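You operate a simulated robot arm through the tools that you are given. There is no shell and no other tool. Be economical: measure what you need, move in short steps, check, and stop when the job is done.

Carry out the task below with a simulated robot arm. There is one attempt and no reset: what you move stays moved.

JOB
Put things in order on the trailer bed. At the end: the blue gauge block stands where the green foam block stood; the brown felt block stands on top of the brown lunch box; the yellow line plug from the trailer bed is on the blue tin (marked "HOSE CAPS"); the green foam block from the trailer bed stands where the brown felt block stood; whatever was shut is shut again. Leave all else as you found it, and nothing knocked over.

It is judged by the outcome, as a careful person would: the job done as asked, and still so three seconds after it is handed in. It fails if anything else is knocked over, pushed out of place, dropped, spilled or broken. Lids that push on must go on centred and level and be pressed home; caps that screw on are set level and turned clockwise until they are tight.

ROBOT AND FRAMES
A 7-joint arm with a two-finger parallel gripper, fixed in place. Base frame: the origin is at the foot of the arm, x ahead of it, y to its left, z up; the work surface is at about z = 0. Units: m, rad, N and s.
With the tool pointing down near the work surface it reaches from about 0.22 to 0.58 m from the base axis. Its first joint turns from -1.152 to 1.152 rad. Payload 2.5 kg.
The TCP is the grasp point between the finger pads, 0.023 m short of the fingertips. In the tool frame z runs along the fingers and y along their closing line. The gripper opens to 0.094 m. The fingers are 0.038 m wide and 0.01 m thick; the gripper's body (0.054 by 0.096 m) begins 0.039 m behind the TCP.
Orientation is told as [roll, pitch, yaw] about the base's x, y, z axes, in that order, counted from this pose: with the fingers straight down and closing along the base's y, the tool's x points along the base's -x, its y along +y and its z along -z.

CONTROLS
- The arm moves only by the tool drive_tool. Its argument "targets" is a list of rows, each an object of numbers (a shift or turn left out is 0, a gripper value left out holds the last): "grip": the finger opening in m, from 0 to 0.094; "x", "y", "z": the shift along the tool's x, y, z in m; "wx", "wy", "wz": the turn, a rotation vector about the tool's x, y, z in rad. In form: [{"grip": .., "x": .., "y": .., "z": .., "wx": .., "wy": .., "wz": ..}, ...]. A call has 1 to 8 rows; each row shifts and turns the commanded pose from where the row before left it, along the tool's axes as they then stand. A row lasts 0.2 s, in which the tool goes at most 0.05 m and 0.15 rad; a call with a longer step from one row to the next is refused whole, and so is a gripper value outside its range. Where a pose cannot be reached the arm comes as near as it can. A force on the tool above 40 N (or 10 N above the force at the start of the call, whichever is more), or a blocked arm, ends the call early, and 0.2 s more pass. The fingers move at their own pace (about 0.108 m/s each) and stop on an object; they squeeze with about 34 N. The grip force told is the motor's: it shows also when the fingers shut on nothing. Time passes only in rows, and 0.2 s behind the last, so rows that do not move let the fingers close. The reply holds the time, the measured pose of the TCP, the force on the tool along the base axes, the opening and the grip force, in the units named above and with some noise, with the torque about the TCP (base axes, N m) and any sound that the robot's microphone picked up, and new pictures: "views" is both (left out), scene, wrist or none.
- Cameras (640 x 400 px; columns grow to the right, rows downward): "scene" is fixed at [0.1199, -0.4011, 0.5507]; the picture's right is [0.86, -0.51, 0.00], its down [-0.27, -0.45, -0.85] and it looks along [0.44, 0.73, -0.52] (base axes); focal length 350 px, centre (320, 200). "wrist" rides on the gripper at [0.086, 0.016, -0.075] in the tool frame; the picture's right is [-0.18, 0.98, 0.00], its down [-0.58, -0.11, -0.81] and it looks along [-0.79, -0.15, 0.59] (tool axes); focal length 243 px, centre (320, 200). There is no depth. A picture from a camera that has moved, and an enlarged one, comes with that camera's place and axes in the base frame and with its lens.
- inspect(camera, box): a new picture of the part [left, top, right, bottom] of that camera's present view, enlarged. The clock stands still meanwhile.
- hand_in(): hands the job in; it is judged then, once.

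Work in short steps. Places have to be worked out from the pictures, the camera data and where the tool is seen: move nearer, look again, correct. Check each grasp and each placing, and mend what went wrong. You have 120 turns and 200 pictures in all, those below and enlarged ones among them. Open the gripper and draw the arm clear of the work before you hand the job in, unless the task says otherwise; then end with one line.

The tools are called after ">>>" by a JSON object that holds its "method" and its "body". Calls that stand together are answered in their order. drive_tool: Moves the arm, as the interface text tells. Its arguments: {"type":"object","properties":{"targets":{"type":"array"},"views":{"type":"string","enum":["both","scene","wrist","none"]}},"required":["targets"]} The other tools are called the same way: inspect (camera, box) takes an enlarged picture of a part of a camera's view; hand_in () hands the job in.

At the start:

```text
t: 0.0
tool_pos: [0.3697, 0.0548, 0.2654]
ee_rot: [0.001, -0.002, 0.0]
wrist_force: [0.3, 0.2, 0.2]
wrist_torque: [0.0, 0.0, -0.01]
opening: 0.094
finger_force: 0.1
```

scene: 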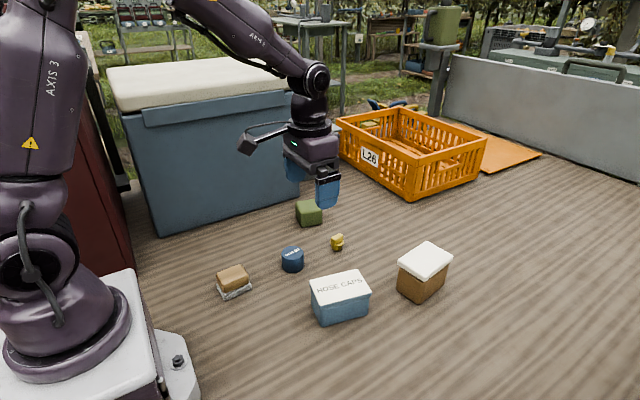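
wrist: 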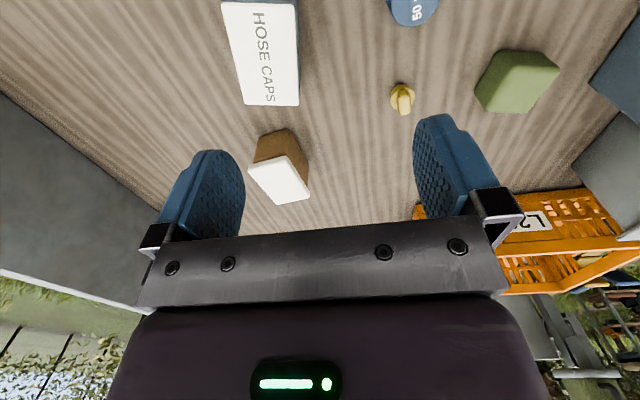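

The overview shows all the named objects. I'll enlarge the work area to see the details: lids, what the felt block sits on, and the line plug.

>>> {"method": "inspect", "body": {"camera": "scene", "box": [200, 180, 360, 330]}}

>>> {"method": "inspect", "body": {"camera": "scene", "box": [300, 190, 480, 330]}}

>>> {"method": "inspect", "body": {"camera": "scene", "box": [320, 80, 560, 220]}}

```text
2.67 times, centred on (280, 255) of scene
camera zoom: at [0.1199, -0.4011, 0.5507], right [0.86, -0.51, 0.0], down [-0.27, -0.45, -0.85], along [0.44, 0.73, -0.52], focal length 932 px, centre (427, 53)
```

zoom: 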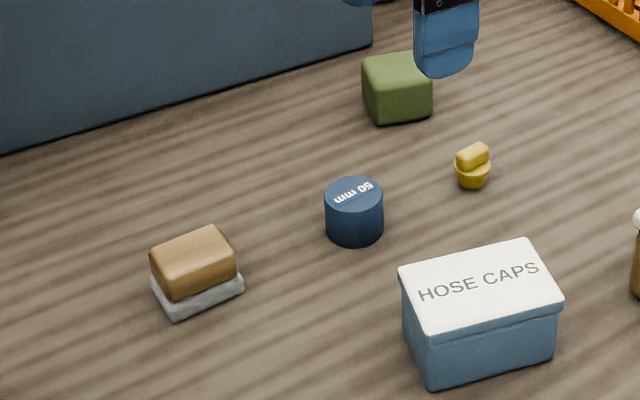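

```text
2.86 times, centred on (390, 260) of scene
camera zoom: at [0.1199, -0.4011, 0.5507], right [0.86, -0.51, 0.0], down [-0.27, -0.45, -0.85], along [0.44, 0.73, -0.52], focal length 999 px, centre (120, 29)
```

zoom: 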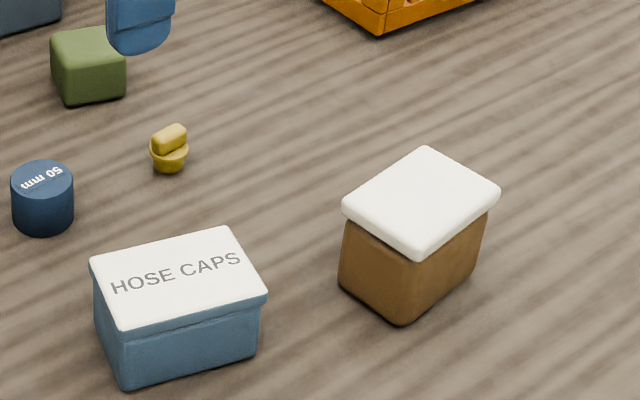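

```text
2.67 times, centred on (440, 150) of scene
camera zoom: at [0.1199, -0.4011, 0.5507], right [0.86, -0.51, 0.0], down [-0.27, -0.45, -0.85], along [0.44, 0.73, -0.52], focal length 932 px, centre (0, 333)
```

zoom: 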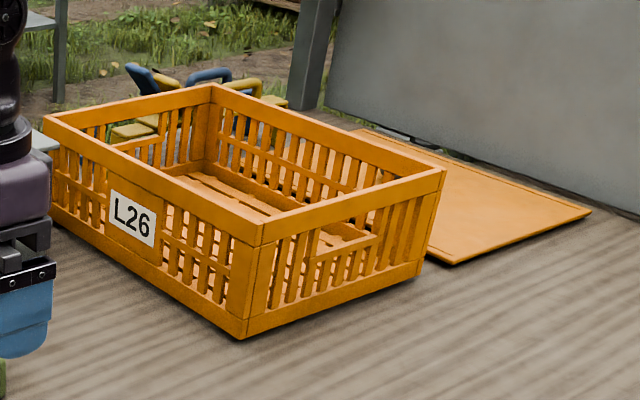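

Rough positions from the pictures: felt block at (0.24, 0.155), gauge block (0.38, 0.154), foam block (0.505, 0.30), plug (0.50, 0.153), tin (0.40, -0.01) and lunch box (0.59, -0.04). The felt block seems to sit on a grey slab, so I'll move over it and look closer.

>>> {"method": "drive_tool", "body": {"targets": [{"x": 0.04, "y": 0.02}, {"x": 0.04, "y": 0.03}, {"x": 0.04, "y": 0.03}, {"y": 0.02, "z": 0.04}, {"z": 0.04}, {"z": 0.02}]}}

>>> {"method": "inspect", "body": {"camera": "scene", "box": [205, 250, 265, 310]}}

```text
t: 1.4
tool_pos: [0.2516, 0.155, 0.1659]
ee_rot: [-0.001, 0.0, 0.001]
wrist_force: [-0.6, 0.3, 0.9]
wrist_torque: [0.02, 0.04, -0.01]
opening: 0.0942
finger_force: 0.1
camera wrist: at [0.1647, 0.1714, 0.2406], right [0.18, 0.98, 0.0], down [0.58, -0.11, 0.81], along [0.79, -0.15, -0.59], focal length 243 px, centre (320, 200)
```

scene: 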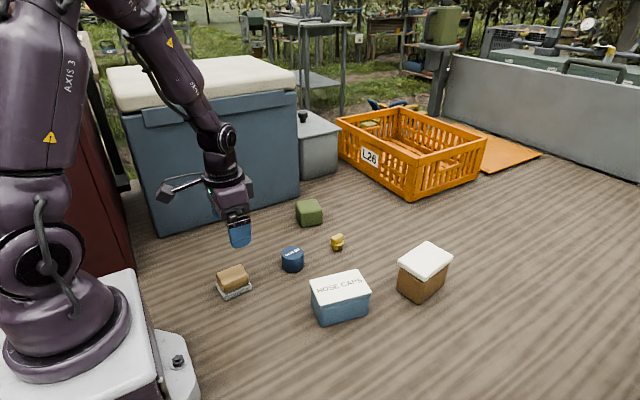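
wrist: 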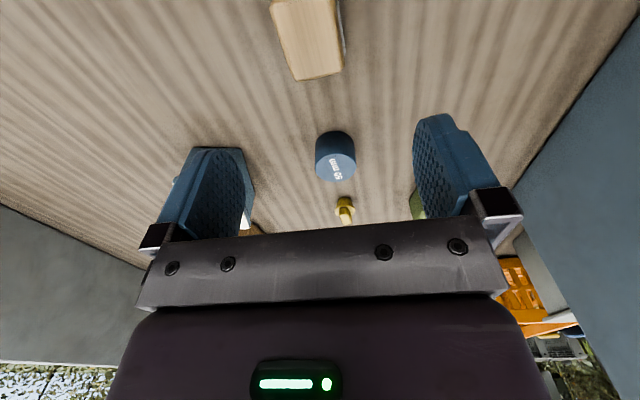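

```text
6.67 times, centred on (235, 280) of scene
camera zoom: at [0.1199, -0.4011, 0.5507], right [0.86, -0.51, 0.0], down [-0.27, -0.45, -0.85], along [0.44, 0.73, -0.52], focal length 2330 px, centre (887, -333)
```

zoom: 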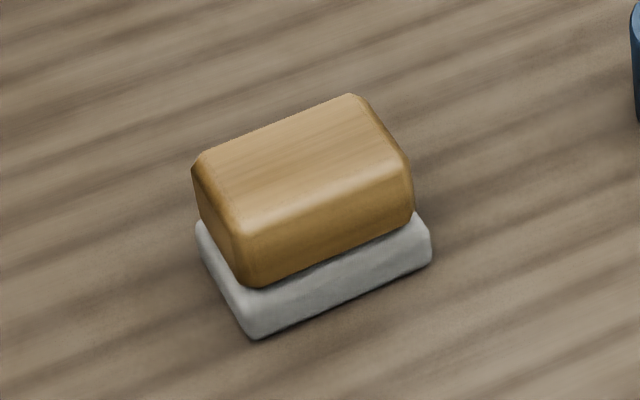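

The block is wood on top with a grey felt sole, apparently one piece of about 6×4 cm, aligned with the base axes and centred near (0.242, 0.152). I'll descend around it, stopping short to check first.

>>> {"method": "drive_tool", "body": {"targets": [{"x": 0.01, "y": -0.003, "z": 0.03}, {"z": 0.04}, {"z": 0.03}]}}

>>> {"method": "inspect", "body": {"camera": "scene", "box": [195, 220, 285, 310]}}

```text
t: 2.2
tool_pos: [0.2407, 0.1519, 0.066]
ee_rot: [0.0, 0.001, 0.0]
wrist_force: [0.4, -0.1, -0.3]
wrist_torque: [-0.01, -0.02, 0.01]
opening: 0.0938
finger_force: 0.0
camera wrist: at [0.1546, 0.1686, 0.1401], right [0.18, 0.98, 0.0], down [0.58, -0.11, 0.81], along [0.79, -0.15, -0.59], focal length 243 px, centre (320, 200)
```

scene: 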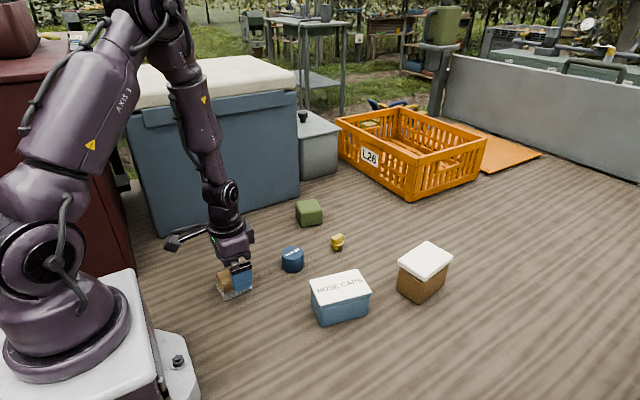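
wrist: 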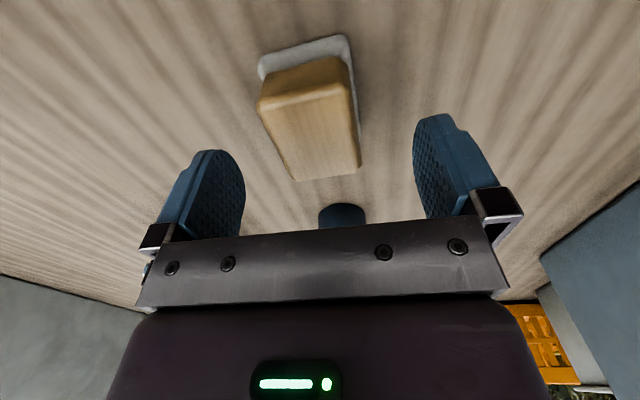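

```text
4.44 times, centred on (240, 265) of scene
camera zoom: at [0.1199, -0.4011, 0.5507], right [0.86, -0.51, 0.0], down [-0.27, -0.45, -0.85], along [0.44, 0.73, -0.52], focal length 1553 px, centre (676, -89)
```

zoom: 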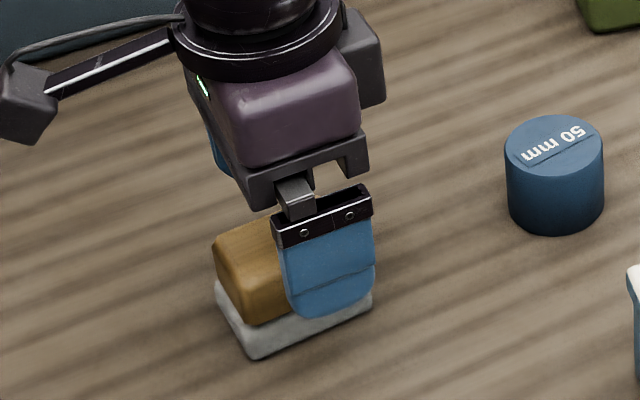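

The fingers straddle the block, which centres near (0.237, 0.1515). I'll go down and close.

>>> {"method": "drive_tool", "body": {"targets": [{"x": 0.003, "z": 0.02}, {"z": 0.011}, {"grip": 0.0}, {"grip": 0.0}, {"grip": 0.0}]}}

>>> {"method": "inspect", "body": {"camera": "scene", "box": [195, 220, 285, 310]}}

```text
t: 3.4
tool_pos: [0.2385, 0.1515, 0.0341]
ee_rot: [0.0, 0.001, 0.0]
wrist_force: [0.1, 0.1, -0.2]
wrist_torque: [0.0, -0.01, 0.01]
opening: 0.0471
finger_force: 34.4
camera wrist: at [0.152, 0.1687, 0.1093], right [0.18, 0.98, 0.0], down [0.58, -0.11, 0.81], along [0.79, -0.15, -0.59], focal length 243 px, centre (320, 200)
```

scene: 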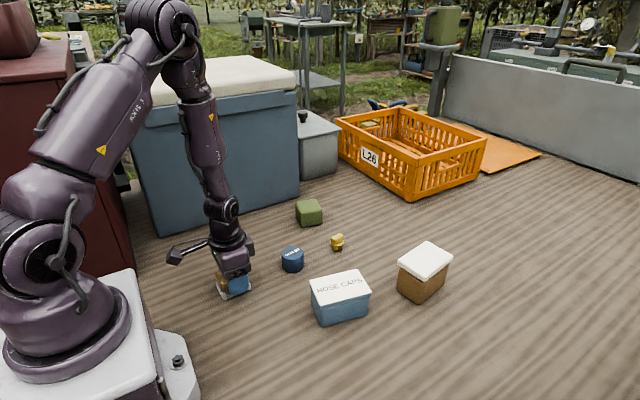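
wrist: 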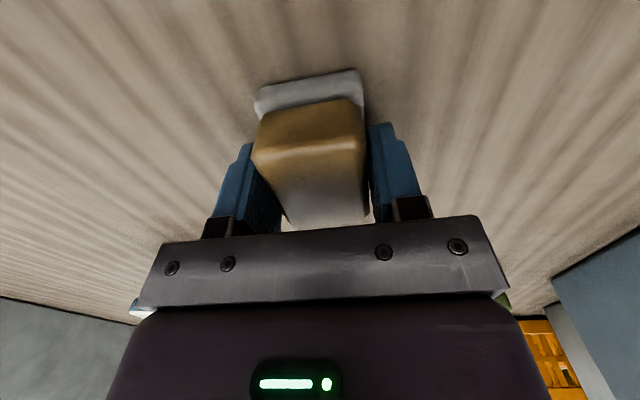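

```text
4.44 times, centred on (240, 265) of scene
camera zoom: at [0.1199, -0.4011, 0.5507], right [0.86, -0.51, 0.0], down [-0.27, -0.45, -0.85], along [0.44, 0.73, -0.52], focal length 1553 px, centre (676, -89)
```

zoom: 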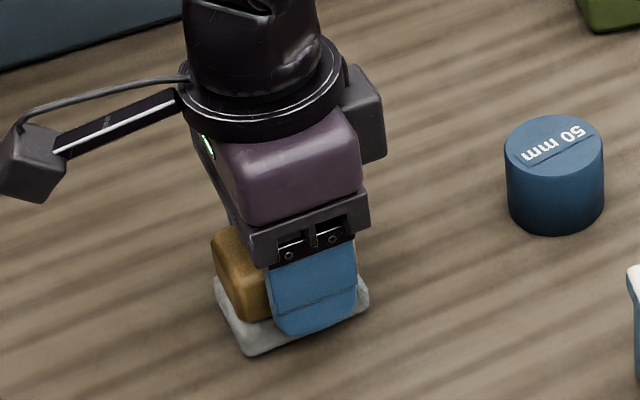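

The fingers closed on something 47 mm wide with firm force. I'll lift and see whether the sole comes with it.

>>> {"method": "drive_tool", "body": {"targets": [{"z": -0.02}, {"z": -0.04}, {"z": -0.05}]}}

>>> {"method": "inspect", "body": {"camera": "scene", "box": [180, 190, 300, 310]}}

```text
t: 4.2
tool_pos: [0.2376, 0.1508, 0.1454]
ee_rot: [0.0, 0.0, 0.0]
wrist_force: [0.2, -0.1, -0.3]
wrist_torque: [0.01, -0.01, 0.02]
opening: 0.0001
finger_force: 33.7
camera wrist: at [0.1512, 0.1679, 0.2198], right [0.18, 0.98, 0.0], down [0.58, -0.11, 0.81], along [0.79, -0.15, -0.59], focal length 243 px, centre (320, 200)
```

scene: 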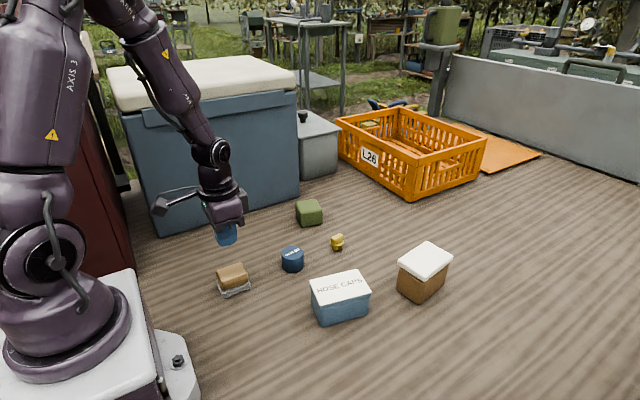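
wrist: 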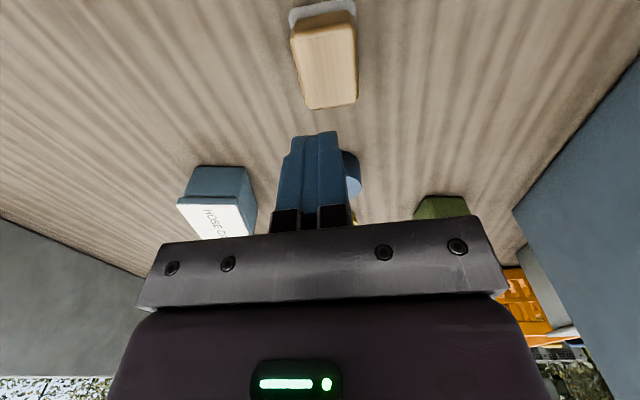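

```text
3.33 times, centred on (240, 250) of scene
camera zoom: at [0.12, -0.4011, 0.5507], right [0.86, -0.51, 0.0], down [-0.27, -0.45, -0.85], along [0.44, 0.73, -0.52], focal length 1165 px, centre (587, 33)
```

zoom: 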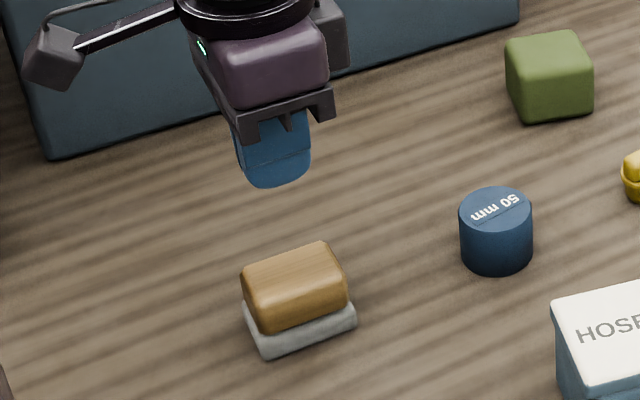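

The block slipped out and stayed where it was, so the pads probably caught only the edge of the sole. I'll grasp lower, with tips about 3 mm above the bed, and lift slowly.

>>> {"method": "drive_tool", "body": {"targets": [{"grip": 0.094}, {"grip": 0.094, "y": 0.002, "x": -0.001}, {"z": 0.04}, {"z": 0.04}, {"z": 0.028}, {"z": 0.011}, {"grip": 0.055}, {"grip": 0.055}]}}

>>> {"method": "inspect", "body": {"camera": "scene", "box": [195, 220, 285, 310]}}

```text
t: 6.0
tool_pos: [0.239, 0.1531, 0.0253]
ee_rot: [-0.001, 0.0, 0.0]
wrist_force: [0.0, 0.2, 0.1]
wrist_torque: [0.03, -0.01, -0.02]
opening: 0.055
finger_force: 0.0
camera wrist: at [0.1531, 0.1703, 0.1001], right [0.18, 0.98, 0.0], down [0.58, -0.11, 0.81], along [0.79, -0.15, -0.59], focal length 243 px, centre (320, 200)
```

scene: 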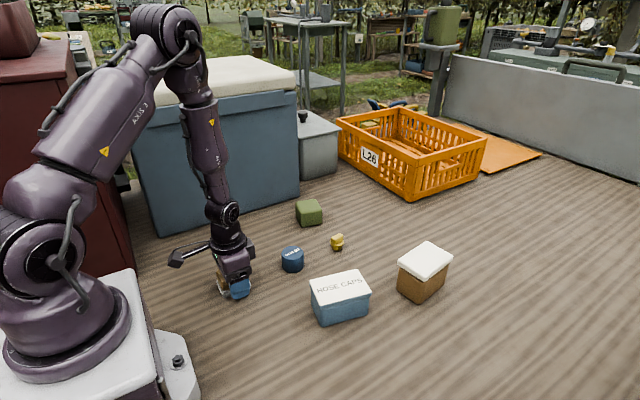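
wrist: 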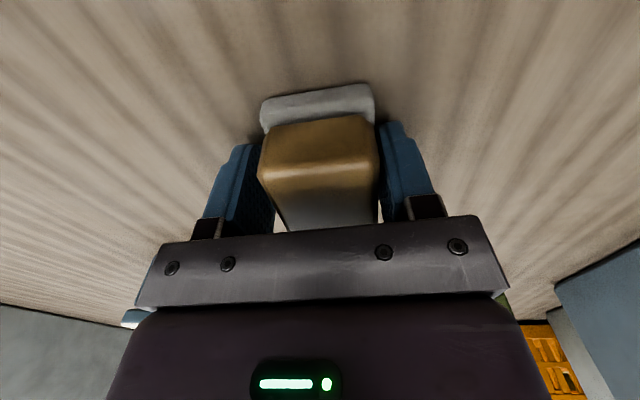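

```text
4.44 times, centred on (240, 265) of scene
camera zoom: at [0.1199, -0.4011, 0.5507], right [0.86, -0.51, 0.0], down [-0.27, -0.45, -0.85], along [0.44, 0.73, -0.52], focal length 1553 px, centre (676, -89)
```

zoom: 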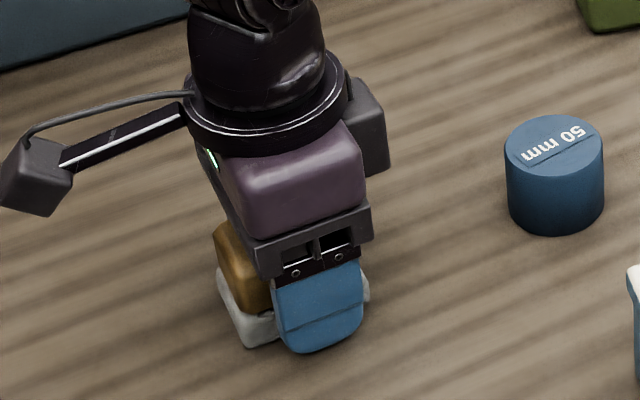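

The fingers now flank both the wood and the sole. I'll close and lift gently by 2 cm.

>>> {"method": "drive_tool", "body": {"targets": [{"grip": 0.0}, {"grip": 0.0}, {"grip": 0.0}, {"z": -0.005}, {"z": -0.005}, {"z": -0.01}, {"z": -0.01}]}}

>>> {"method": "inspect", "body": {"camera": "scene", "box": [195, 220, 285, 310]}}

```text
t: 7.6
tool_pos: [0.24, 0.1537, 0.0556]
ee_rot: [0.001, 0.001, 0.002]
wrist_force: [-0.1, 0.2, -0.7]
wrist_torque: [-0.06, -0.02, -0.01]
opening: 0.0471
finger_force: 34.0
camera wrist: at [0.1531, 0.1704, 0.13], right [0.18, 0.98, 0.0], down [0.58, -0.11, 0.81], along [0.79, -0.15, -0.59], focal length 243 px, centre (320, 200)
```

scene: 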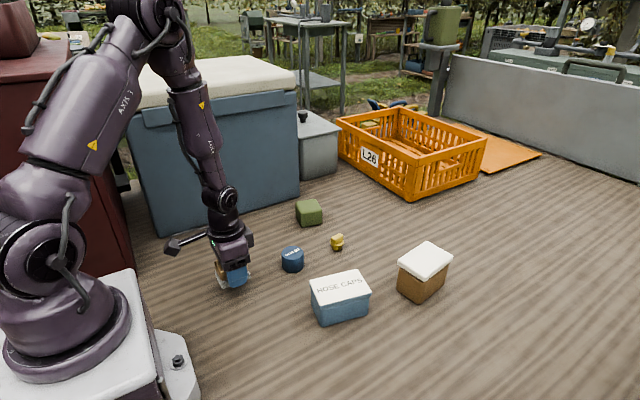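
wrist: 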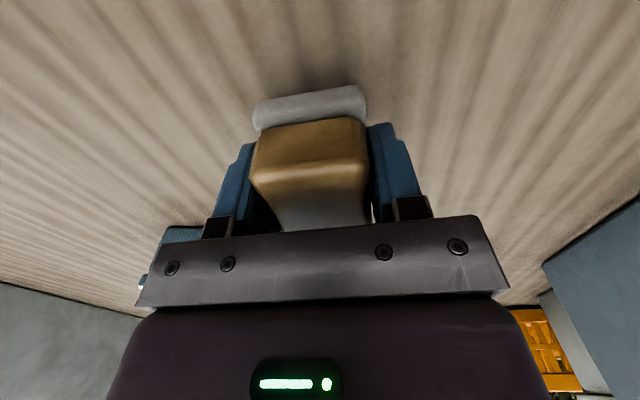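

```text
4.44 times, centred on (240, 265) of scene
camera zoom: at [0.1199, -0.4011, 0.5507], right [0.86, -0.51, 0.0], down [-0.27, -0.45, -0.85], along [0.44, 0.73, -0.52], focal length 1553 px, centre (676, -89)
```

zoom: 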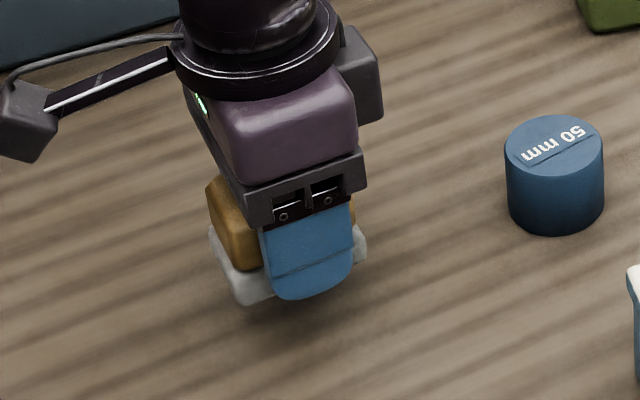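

The whole block, sole included, is lifted and level. Its bottom is about 25 mm below the TCP. I'll raise it and carry it toward the lunch box lid, which centres near (0.594, -0.038), with top at about 0.068 m and its long side roughly along x.

>>> {"method": "drive_tool", "body": {"targets": [{"z": -0.03}, {"z": -0.04}, {"z": -0.035}], "views": "none"}}

>>> {"method": "drive_tool", "body": {"targets": [{"x": -0.03, "y": -0.015}, {"x": -0.04, "y": -0.023}, {"x": -0.04, "y": -0.025}, {"x": -0.04, "y": -0.025}, {"x": -0.04, "y": -0.025}, {"x": -0.04, "y": -0.025}, {"x": -0.04, "y": -0.025}, {"x": -0.03, "y": -0.025}]}}

```text
t: 8.4
tool_pos: [0.2394, 0.1528, 0.1597]
ee_rot: [-0.001, 0.001, 0.0]
wrist_force: [-0.4, 0.0, -0.1]
wrist_torque: [0.01, 0.0, -0.01]
opening: 0.047
finger_force: 34.1
```

```text
t: 10.2
tool_pos: [0.5381, -0.0347, 0.1594]
ee_rot: [-0.001, 0.001, 0.001]
wrist_force: [-1.0, -0.1, -0.5]
wrist_torque: [-0.01, 0.0, -0.03]
opening: 0.0471
finger_force: 34.2
camera wrist: at [0.4523, -0.0173, 0.2347], right [0.18, 0.98, 0.0], down [0.58, -0.11, 0.81], along [0.79, -0.15, -0.59], focal length 243 px, centre (320, 200)
```

scene: 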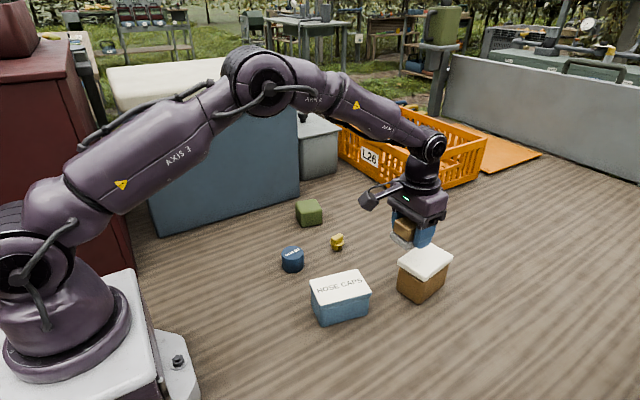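
wrist: 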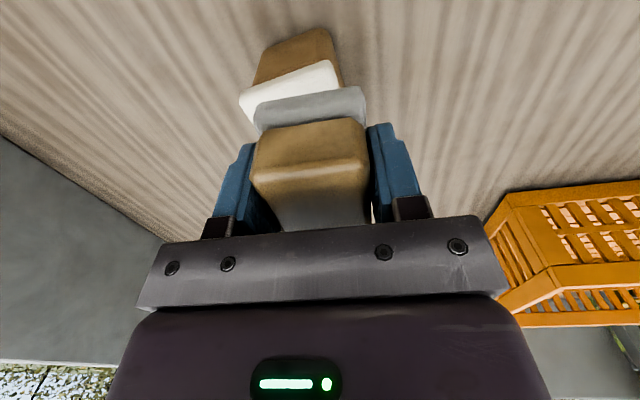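

The near lid edge projects to about x = 0.534, y = -0.094 to -0.023, turned about 9°. I'll move to (0.58, -0.045), match that yaw and come down partway.

>>> {"method": "drive_tool", "body": {"targets": [{"x": -0.03, "y": -0.006}, {"x": -0.012, "y": -0.004}, {"wz": -0.07}, {"wz": -0.07}, {"z": 0.03}]}}

>>> {"method": "inspect", "body": {"camera": "scene", "box": [360, 190, 490, 310]}}

```text
t: 11.4
tool_pos: [0.5805, -0.0447, 0.1308]
ee_rot: [0.001, 0.001, 0.14]
wrist_force: [0.3, 0.7, -0.2]
wrist_torque: [-0.01, 0.0, -0.01]
opening: 0.047
finger_force: 33.8
camera wrist: at [0.4935, -0.0397, 0.2056], right [0.04, 1.0, 0.0], down [0.59, -0.03, 0.81], along [0.81, -0.04, -0.59], focal length 243 px, centre (320, 200)
```

scene: 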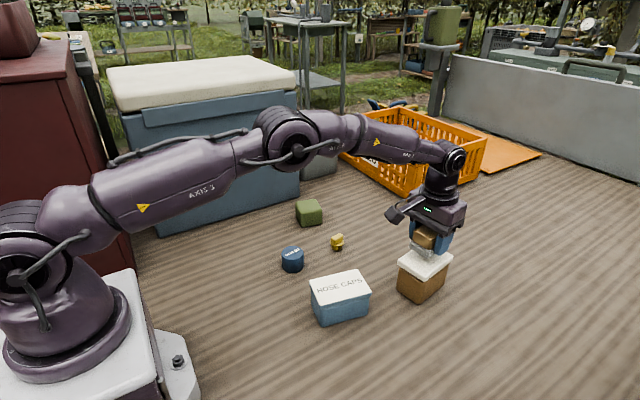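
wrist: 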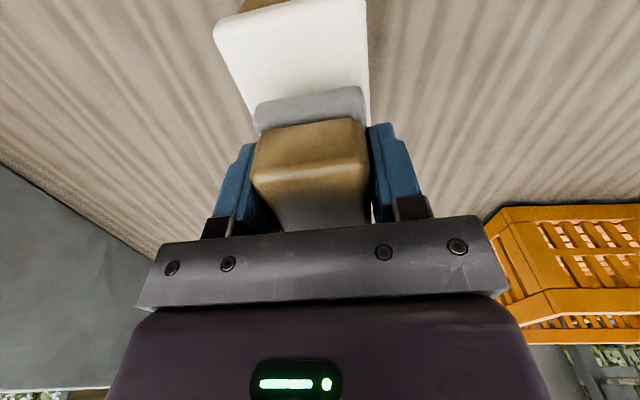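

```text
3.33 times, centred on (425, 250) of scene
camera zoom: at [0.1199, -0.4011, 0.5507], right [0.86, -0.51, 0.0], down [-0.27, -0.45, -0.85], along [0.44, 0.73, -0.52], focal length 1165 px, centre (-30, 33)
```

zoom: 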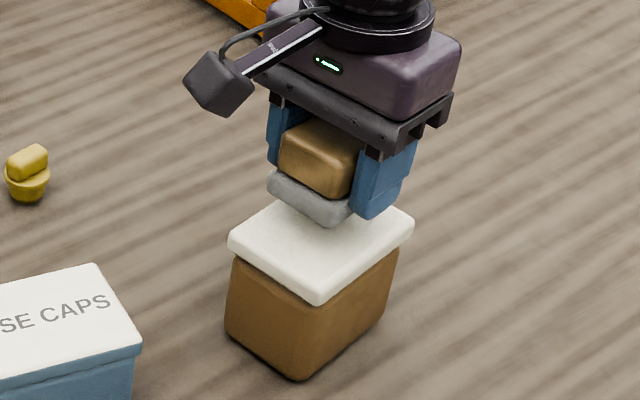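

The lid at x ≈ 0.58 spans y from -0.091 to -0.014, so its centre is y ≈ -0.052. I'll correct and lower to just above contact.

>>> {"method": "drive_tool", "body": {"targets": [{"x": -0.003, "y": -0.0065, "z": 0.01}, {"z": 0.014}]}}

>>> {"method": "inspect", "body": {"camera": "scene", "box": [380, 210, 470, 300]}}

```text
t: 12.0
tool_pos: [0.5858, -0.0519, 0.1118]
ee_rot: [-0.002, -0.003, 0.14]
wrist_force: [-12.1, 0.6, 28.5]
wrist_torque: [0.08, 0.87, -0.01]
opening: 0.047
finger_force: 33.8
camera wrist: at [0.4982, -0.0459, 0.1855], right [0.05, 1.0, 0.0], down [0.59, -0.03, 0.81], along [0.81, -0.04, -0.59], focal length 243 px, centre (320, 200)
```

scene: 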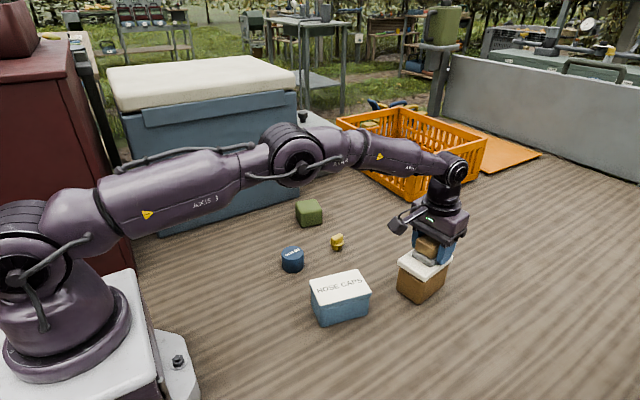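
wrist: 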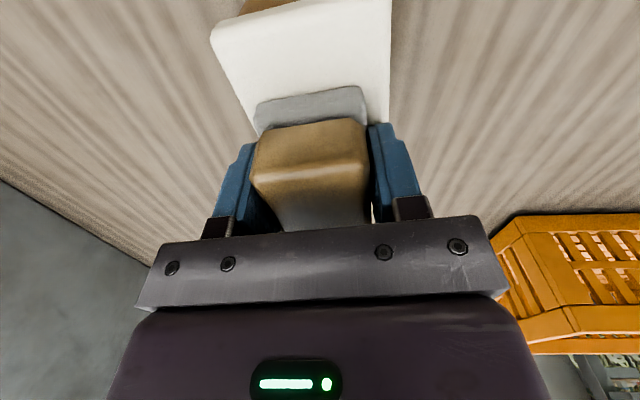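

```text
4.44 times, centred on (425, 255) of scene
camera zoom: at [0.1197, -0.4011, 0.5508], right [0.86, -0.51, 0.0], down [-0.27, -0.45, -0.85], along [0.44, 0.73, -0.52], focal length 1553 px, centre (-147, -44)
```

zoom: 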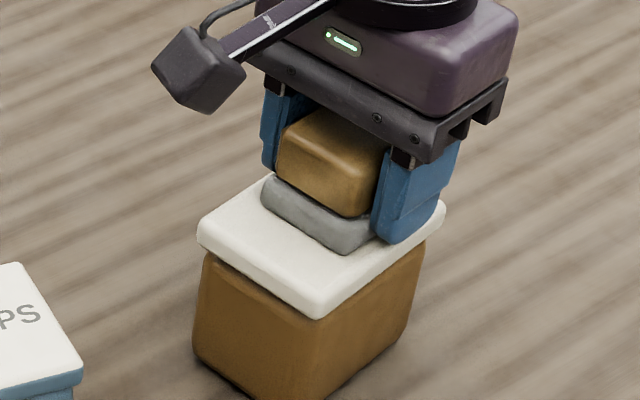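

Contact at TCP z ≈ 0.112, so the lid top is about 0.086, higher than I assumed. That moves the lid centre to about (0.574, -0.052). I'll lift off, shift back 10 mm and set down softly.

>>> {"method": "drive_tool", "body": {"targets": [{"z": -0.013}, {"x": 0.01, "y": 0.001}, {"z": 0.004}, {"z": 0.003}]}}

>>> {"method": "inspect", "body": {"camera": "scene", "box": [380, 210, 470, 300]}}

```text
t: 13.0
tool_pos: [0.5738, -0.0514, 0.113]
ee_rot: [0.0, 0.0, 0.14]
wrist_force: [-0.3, 0.5, 0.8]
wrist_torque: [0.01, -0.02, -0.01]
opening: 0.0471
finger_force: 33.9
camera wrist: at [0.4867, -0.0464, 0.1872], right [0.05, 1.0, 0.0], down [0.59, -0.03, 0.81], along [0.81, -0.04, -0.59], focal length 243 px, centre (320, 200)
```

scene: 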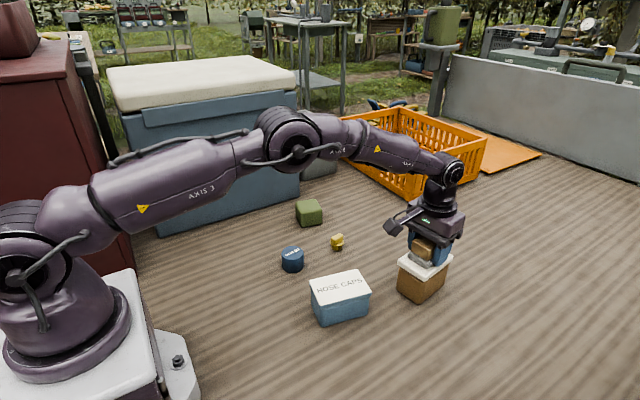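
wrist: 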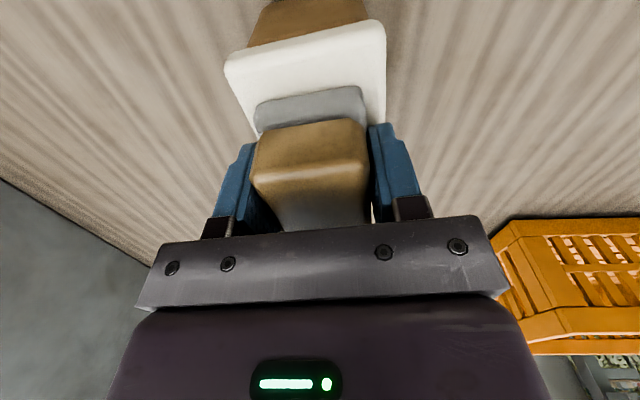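

```text
4.44 times, centred on (425, 255) of scene
camera zoom: at [0.1199, -0.4011, 0.5507], right [0.86, -0.51, 0.0], down [-0.27, -0.45, -0.85], along [0.44, 0.73, -0.52], focal length 1553 px, centre (-147, -44)
```

zoom: 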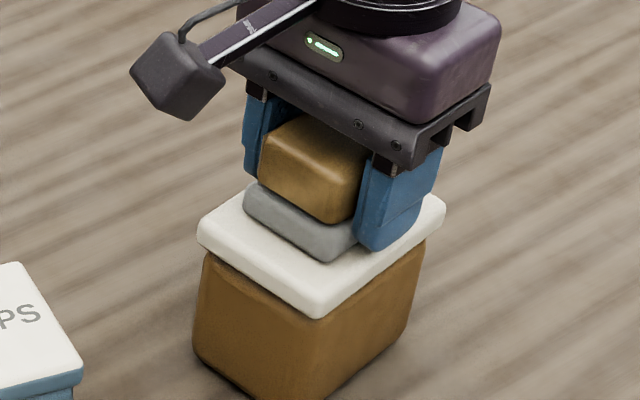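

It's well centred on the lid now. I'll lower until light contact.

>>> {"method": "drive_tool", "body": {"targets": [{"z": 0.001}, {"z": 0.001}], "views": "none"}}

```text
t: 13.6
tool_pos: [0.5736, -0.0517, 0.1105]
ee_rot: [0.0, -0.002, 0.14]
wrist_force: [-2.5, -0.2, 4.3]
wrist_torque: [0.02, 0.02, -0.01]
opening: 0.047
finger_force: 34.2
```

Light contact of 4 N. I'll release and rise straight up.

>>> {"method": "drive_tool", "body": {"targets": [{"grip": 0.07}, {"grip": 0.094}, {"grip": 0.094}, {"z": -0.02}, {"z": -0.04}, {"z": -0.04}]}}

>>> {"method": "inspect", "body": {"camera": "scene", "box": [380, 210, 470, 310]}}

```text
t: 15.0
tool_pos: [0.5747, -0.0511, 0.2116]
ee_rot: [-0.001, 0.0, 0.14]
wrist_force: [-0.3, -0.1, 0.8]
wrist_torque: [0.02, -0.03, -0.04]
opening: 0.0939
finger_force: 0.0
camera wrist: at [0.4867, -0.0458, 0.2869], right [0.05, 1.0, 0.0], down [0.59, -0.03, 0.81], along [0.81, -0.04, -0.59], focal length 243 px, centre (320, 200)
```

scene: 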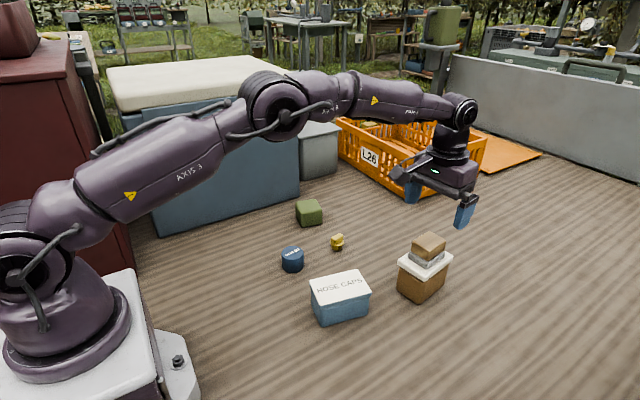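
wrist: 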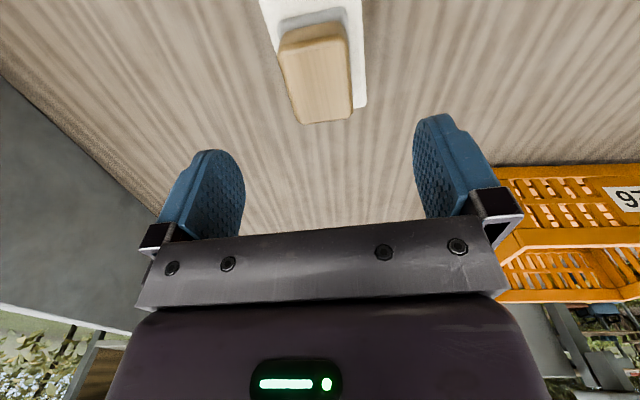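

```text
4.00 times, centred on (425, 260) of scene
camera zoom: at [0.1199, -0.4011, 0.5507], right [0.86, -0.51, 0.0], down [-0.27, -0.45, -0.85], along [0.44, 0.73, -0.52], focal length 1398 px, centre (-100, -40)
```

zoom: 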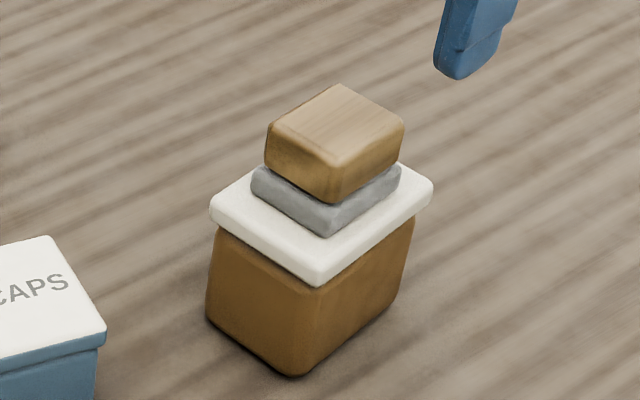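

The felt block stands squarely on the lunch box. Now to the foam block: I'll straighten the yaw and move near it for a closer look.

>>> {"method": "drive_tool", "body": {"targets": [{"wz": 0.14}, {"x": 0.02, "y": 0.03}, {"x": 0.02, "y": 0.04}, {"x": 0.02, "y": 0.045}, {"x": 0.02, "y": 0.045}, {"x": 0.02, "y": 0.045}, {"x": 0.02, "y": 0.045}, {"y": 0.045}]}}

```text
t: 16.8
tool_pos: [0.4561, 0.2455, 0.2102]
ee_rot: [0.0, 0.0, -0.002]
wrist_force: [0.2, 0.5, -0.2]
wrist_torque: [-0.03, -0.01, 0.01]
opening: 0.0941
finger_force: 0.0
camera wrist: at [0.3693, 0.2621, 0.2855], right [0.19, 0.98, 0.0], down [0.58, -0.11, 0.81], along [0.79, -0.15, -0.59], focal length 243 px, centre (320, 200)
```

scene: 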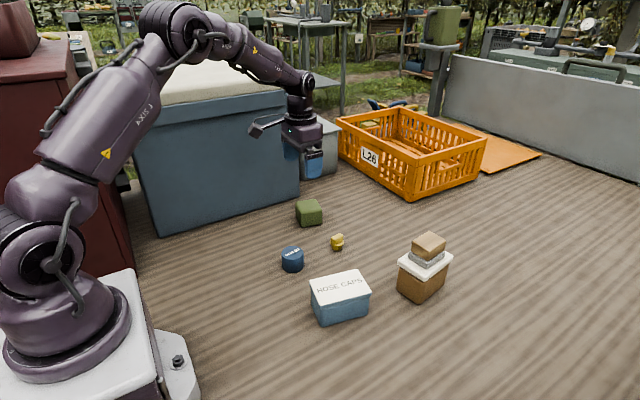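
wrist: 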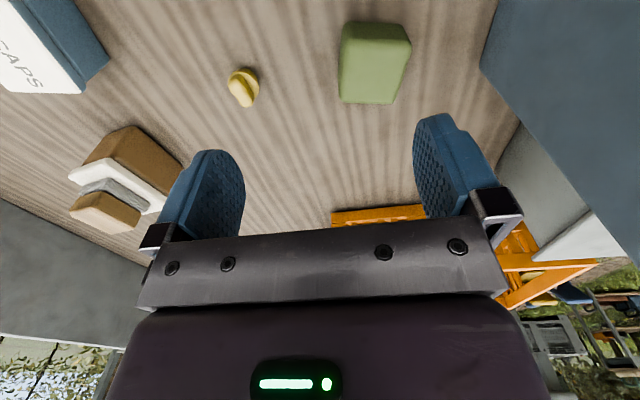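

I need precise corners of the foam block.

>>> {"method": "inspect", "body": {"camera": "wrist", "box": [315, 0, 435, 120]}}

>>> {"method": "inspect", "body": {"camera": "scene", "box": [285, 190, 335, 235]}}

```text
3.33 times, centred on (375, 60) of wrist
camera zoom: at [0.3693, 0.2621, 0.2855], right [0.19, 0.98, 0.0], down [0.58, -0.11, 0.81], along [0.79, -0.15, -0.59], focal length 809 px, centre (137, 667)
```

zoom: 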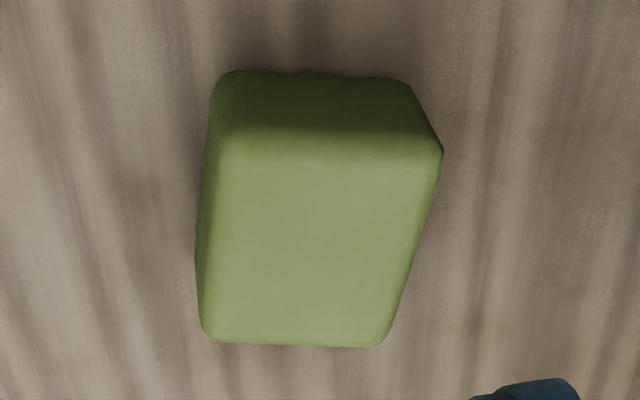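

```text
8.89 times, centred on (310, 212) of scene
camera zoom: at [0.1199, -0.4012, 0.5507], right [0.86, -0.51, 0.0], down [-0.27, -0.45, -0.85], along [0.44, 0.73, -0.52], focal length 3107 px, centre (409, 89)
```

zoom: 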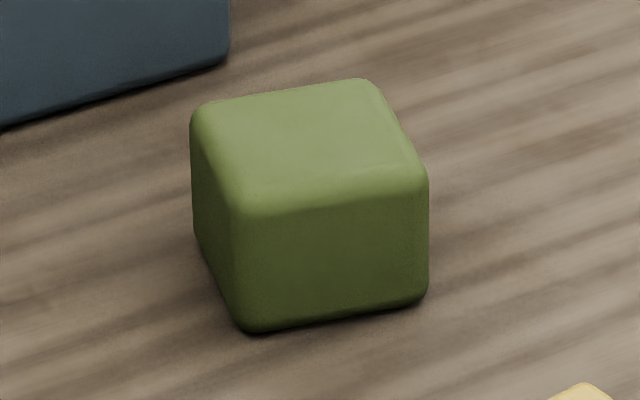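

Foam block: about 57×54 mm, 42 mm high, centre near (0.498, 0.292), turned about -14°. I'll align over it and come partway down.

>>> {"method": "drive_tool", "body": {"targets": [{"x": -0.021, "y": 0.023}, {"x": -0.021, "y": 0.0235}, {"wz": 0.12}, {"wz": 0.12}, {"z": 0.04}, {"z": 0.04}, {"z": 0.02}]}}

>>> {"method": "inspect", "body": {"camera": "scene", "box": [270, 150, 360, 240]}}

```text
t: 18.4
tool_pos: [0.4968, 0.2914, 0.1086]
ee_rot: [0.0, 0.0, -0.24]
wrist_force: [0.8, 0.0, -0.2]
wrist_torque: [0.02, -0.02, -0.04]
opening: 0.094
finger_force: 0.1
camera wrist: at [0.4169, 0.3278, 0.1839], right [0.41, 0.91, 0.0], down [0.54, -0.24, 0.81], along [0.73, -0.33, -0.59], focal length 243 px, centre (320, 200)
```

scene: 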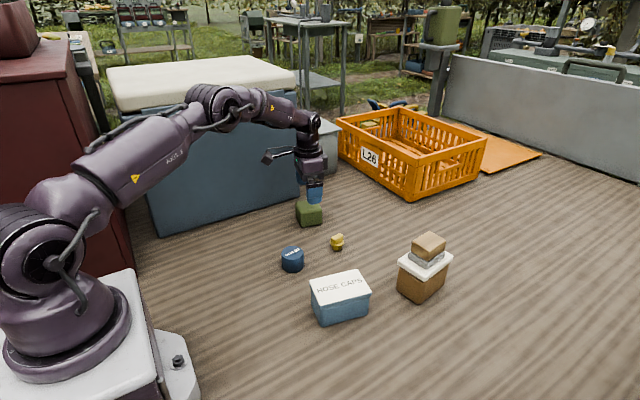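
wrist: 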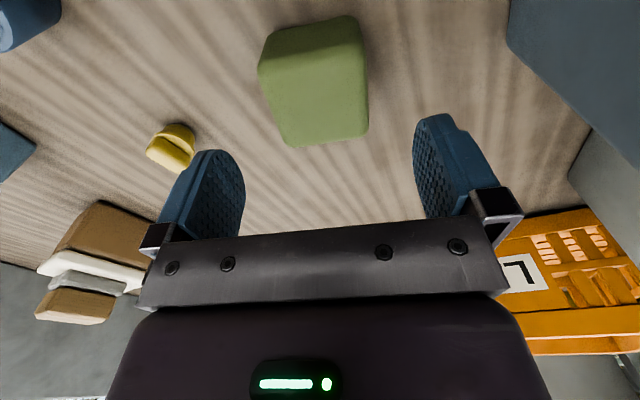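

```text
4.44 times, centred on (315, 195) of scene
camera zoom: at [0.1199, -0.4011, 0.5507], right [0.86, -0.51, 0.0], down [-0.27, -0.45, -0.85], along [0.44, 0.73, -0.52], focal length 1553 px, centre (342, 222)
```

zoom: 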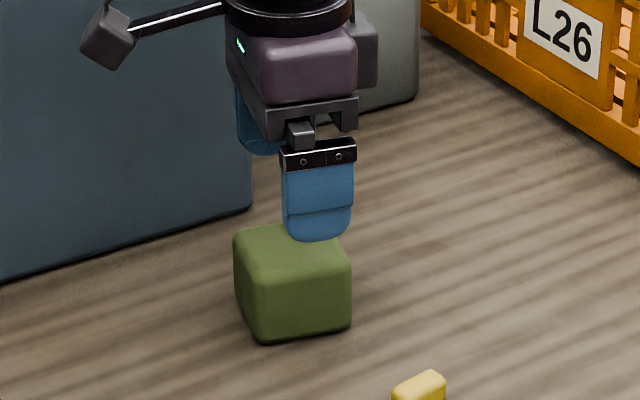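

The foam block centre is confirmed at (0.498, 0.291) with yaw about -12°. I'll descend to grasp height and close.

>>> {"method": "drive_tool", "body": {"targets": [{"wz": -0.02, "x": -0.001}, {"z": 0.04}, {"z": 0.03}, {"z": 0.01}, {"grip": 0.0}, {"grip": 0.0}, {"grip": 0.0}]}}

>>> {"method": "inspect", "body": {"camera": "scene", "box": [270, 150, 360, 240]}}

```text
t: 20.0
tool_pos: [0.4976, 0.2903, 0.0303]
ee_rot: [0.001, 0.0, -0.219]
wrist_force: [0.0, -0.3, 0.2]
wrist_torque: [-0.01, 0.01, 0.0]
opening: 0.0615
finger_force: 33.9
camera wrist: at [0.4174, 0.3258, 0.1043], right [0.39, 0.92, 0.0], down [0.54, -0.23, 0.81], along [0.74, -0.32, -0.59], focal length 243 px, centre (320, 200)
```

scene: 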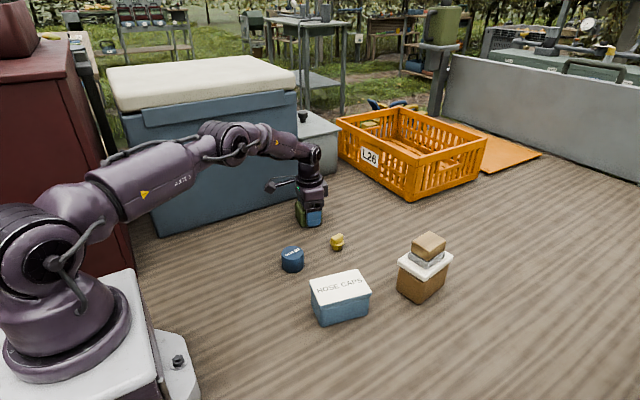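
wrist: 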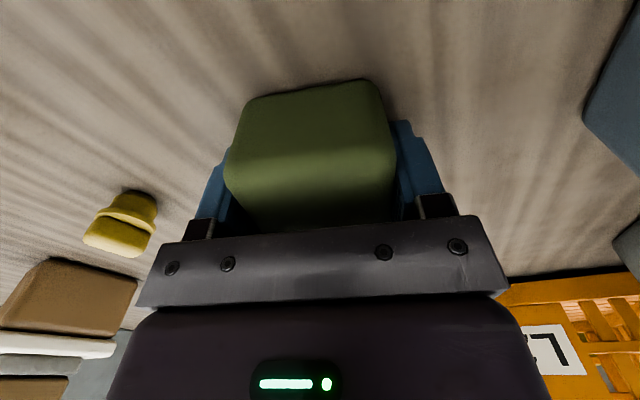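

```text
4.44 times, centred on (315, 195) of scene
camera zoom: at [0.1199, -0.4011, 0.5507], right [0.86, -0.51, 0.0], down [-0.27, -0.45, -0.85], along [0.44, 0.73, -0.52], focal length 1553 px, centre (342, 222)
```

zoom: 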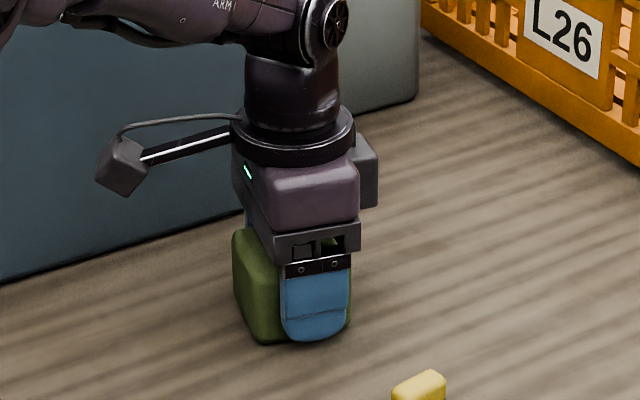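

Gripped at 61.5 mm. I'll lift slowly and check.

>>> {"method": "drive_tool", "body": {"targets": [{"z": -0.005}, {"z": -0.01}, {"z": -0.02}, {"z": -0.03}, {"z": -0.03}], "views": "scene"}}

>>> {"method": "inspect", "body": {"camera": "scene", "box": [270, 130, 360, 240]}}

```text
t: 21.2
tool_pos: [0.4969, 0.2905, 0.1258]
ee_rot: [0.0, 0.0, -0.22]
wrist_force: [-0.4, -0.2, 0.6]
wrist_torque: [-0.01, -0.01, -0.04]
opening: 0.0612
finger_force: 33.9
```

scene: 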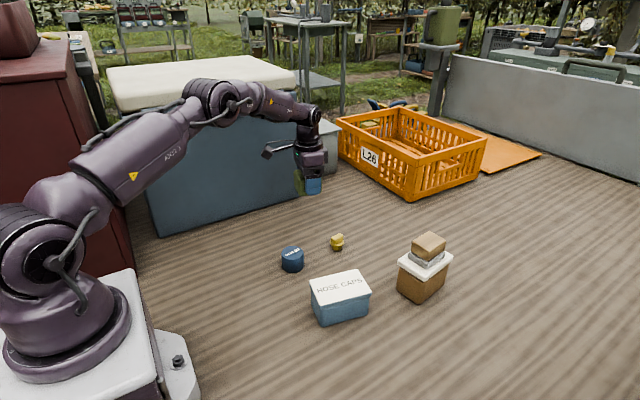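

```text
3.64 times, centred on (315, 185) of scene
camera zoom: at [0.1199, -0.4011, 0.5507], right [0.86, -0.51, 0.0], down [-0.27, -0.45, -0.85], along [0.44, 0.73, -0.52], focal length 1271 px, centre (338, 254)
```

zoom: 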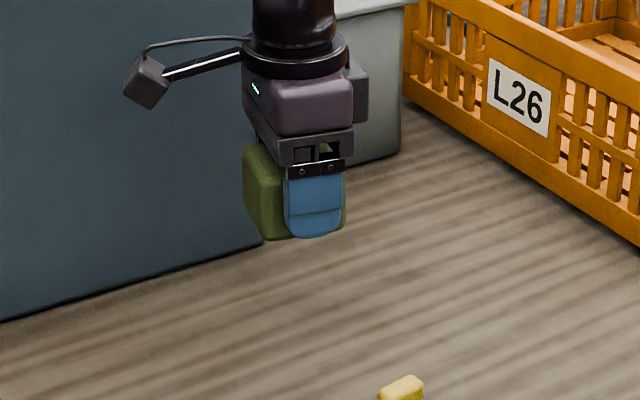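

Held well, bottom about 30 mm below the TCP. I'll carry it to the felt block's former spot at (0.2395, 0.153), turning yaw back to 0.

>>> {"method": "drive_tool", "body": {"targets": [{"wz": -0.11}, {"wz": -0.11}, {"x": 0.04, "y": -0.022}, {"x": 0.043, "y": -0.023}, {"x": 0.043, "y": -0.023}, {"x": 0.043, "y": -0.023}, {"x": 0.043, "y": -0.023}, {"x": 0.043, "y": -0.023}]}}

```text
t: 23.0
tool_pos: [0.2415, 0.1547, 0.1248]
ee_rot: [0.003, -0.002, 0.0]
wrist_force: [0.3, -1.0, -0.3]
wrist_torque: [-0.02, 0.04, 0.02]
opening: 0.0612
finger_force: 33.6
camera wrist: at [0.1557, 0.1715, 0.199], right [0.18, 0.98, 0.0], down [0.58, -0.11, 0.81], along [0.79, -0.15, -0.59], focal length 243 px, centre (320, 200)
```

scene: 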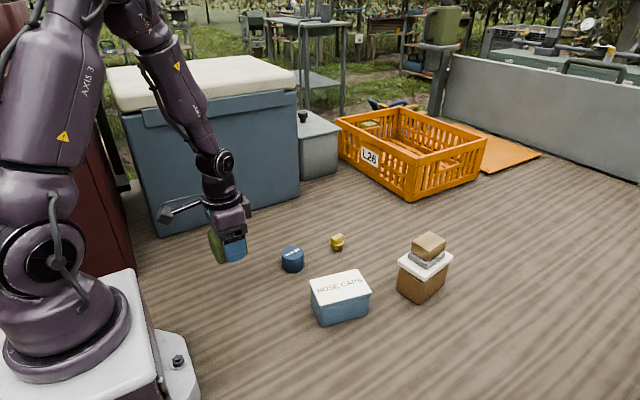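
wrist: 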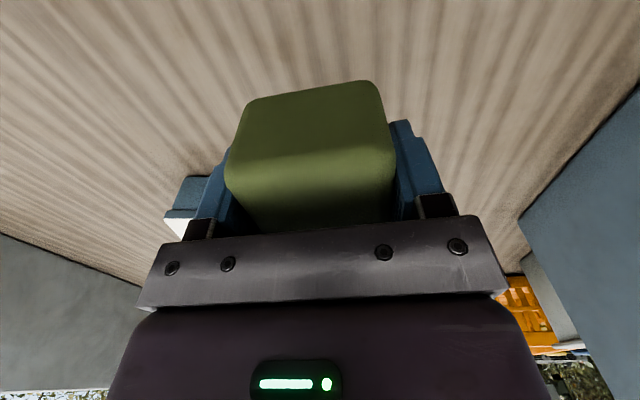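

Over the spot. I'll descend to just at contact.

>>> {"method": "drive_tool", "body": {"targets": [{"x": 0.001, "y": -0.0015, "z": 0.03}, {"z": 0.04}, {"z": 0.018}, {"z": 0.004}, {"z": 0.001}], "views": "scene"}}

```text
t: 24.2
tool_pos: [0.2424, 0.1502, 0.0313]
ee_rot: [0.0, 0.0, -0.003]
wrist_force: [0.3, -0.2, -0.7]
wrist_torque: [-0.04, 0.0, 0.0]
opening: 0.0614
finger_force: 33.9
```

scene: 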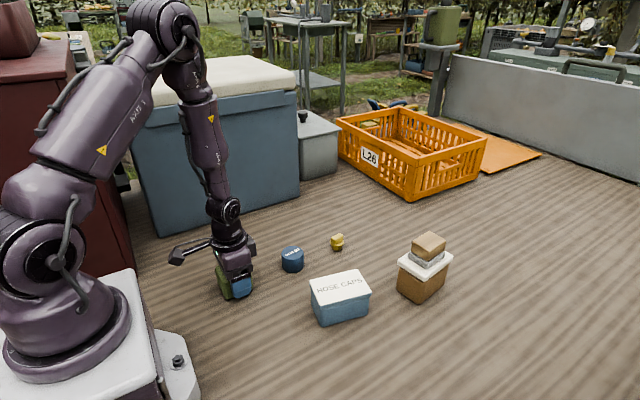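

At the floor almost; a tiny y correction, 1 mm more down, then release and rise.

>>> {"method": "drive_tool", "body": {"targets": [{"y": 0.002}, {"z": 0.001}, {"grip": 0.075}, {"grip": 0.094}, {"grip": 0.094}, {"z": -0.03}, {"z": -0.05}, {"z": -0.04}]}}

>>> {"method": "inspect", "body": {"camera": "scene", "box": [180, 220, 300, 310]}}

```text
t: 26.0
tool_pos: [0.2416, 0.1516, 0.1528]
ee_rot: [0.0, 0.0, 0.0]
wrist_force: [0.8, 0.3, 0.2]
wrist_torque: [0.04, 0.0, 0.01]
opening: 0.0941
finger_force: 0.2
camera wrist: at [0.155, 0.1697, 0.2262], right [0.18, 0.98, 0.0], down [0.58, -0.11, 0.81], along [0.79, -0.15, -0.59], focal length 243 px, centre (320, 200)
```

scene: 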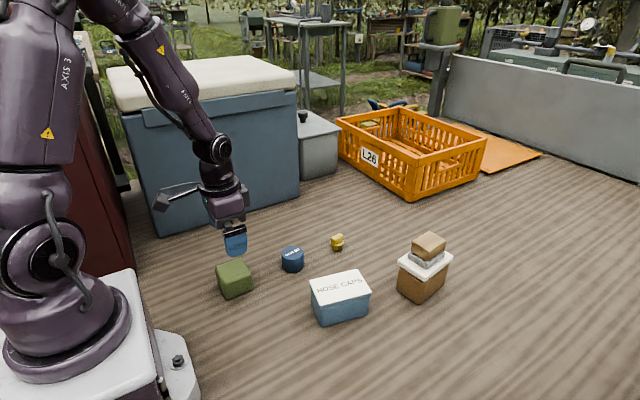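
wrist: 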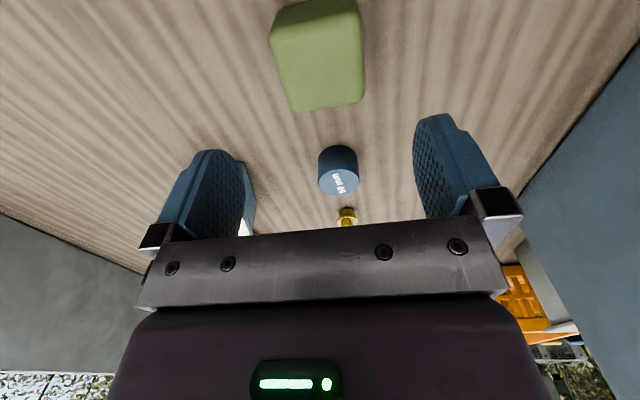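

```text
4.44 times, centred on (240, 265) of scene
camera zoom: at [0.1199, -0.4011, 0.5507], right [0.86, -0.51, 0.0], down [-0.27, -0.45, -0.85], along [0.44, 0.73, -0.52], focal length 1553 px, centre (676, -89)
```

zoom: 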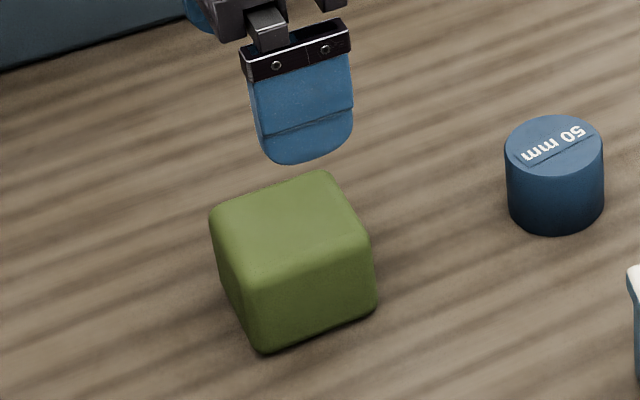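

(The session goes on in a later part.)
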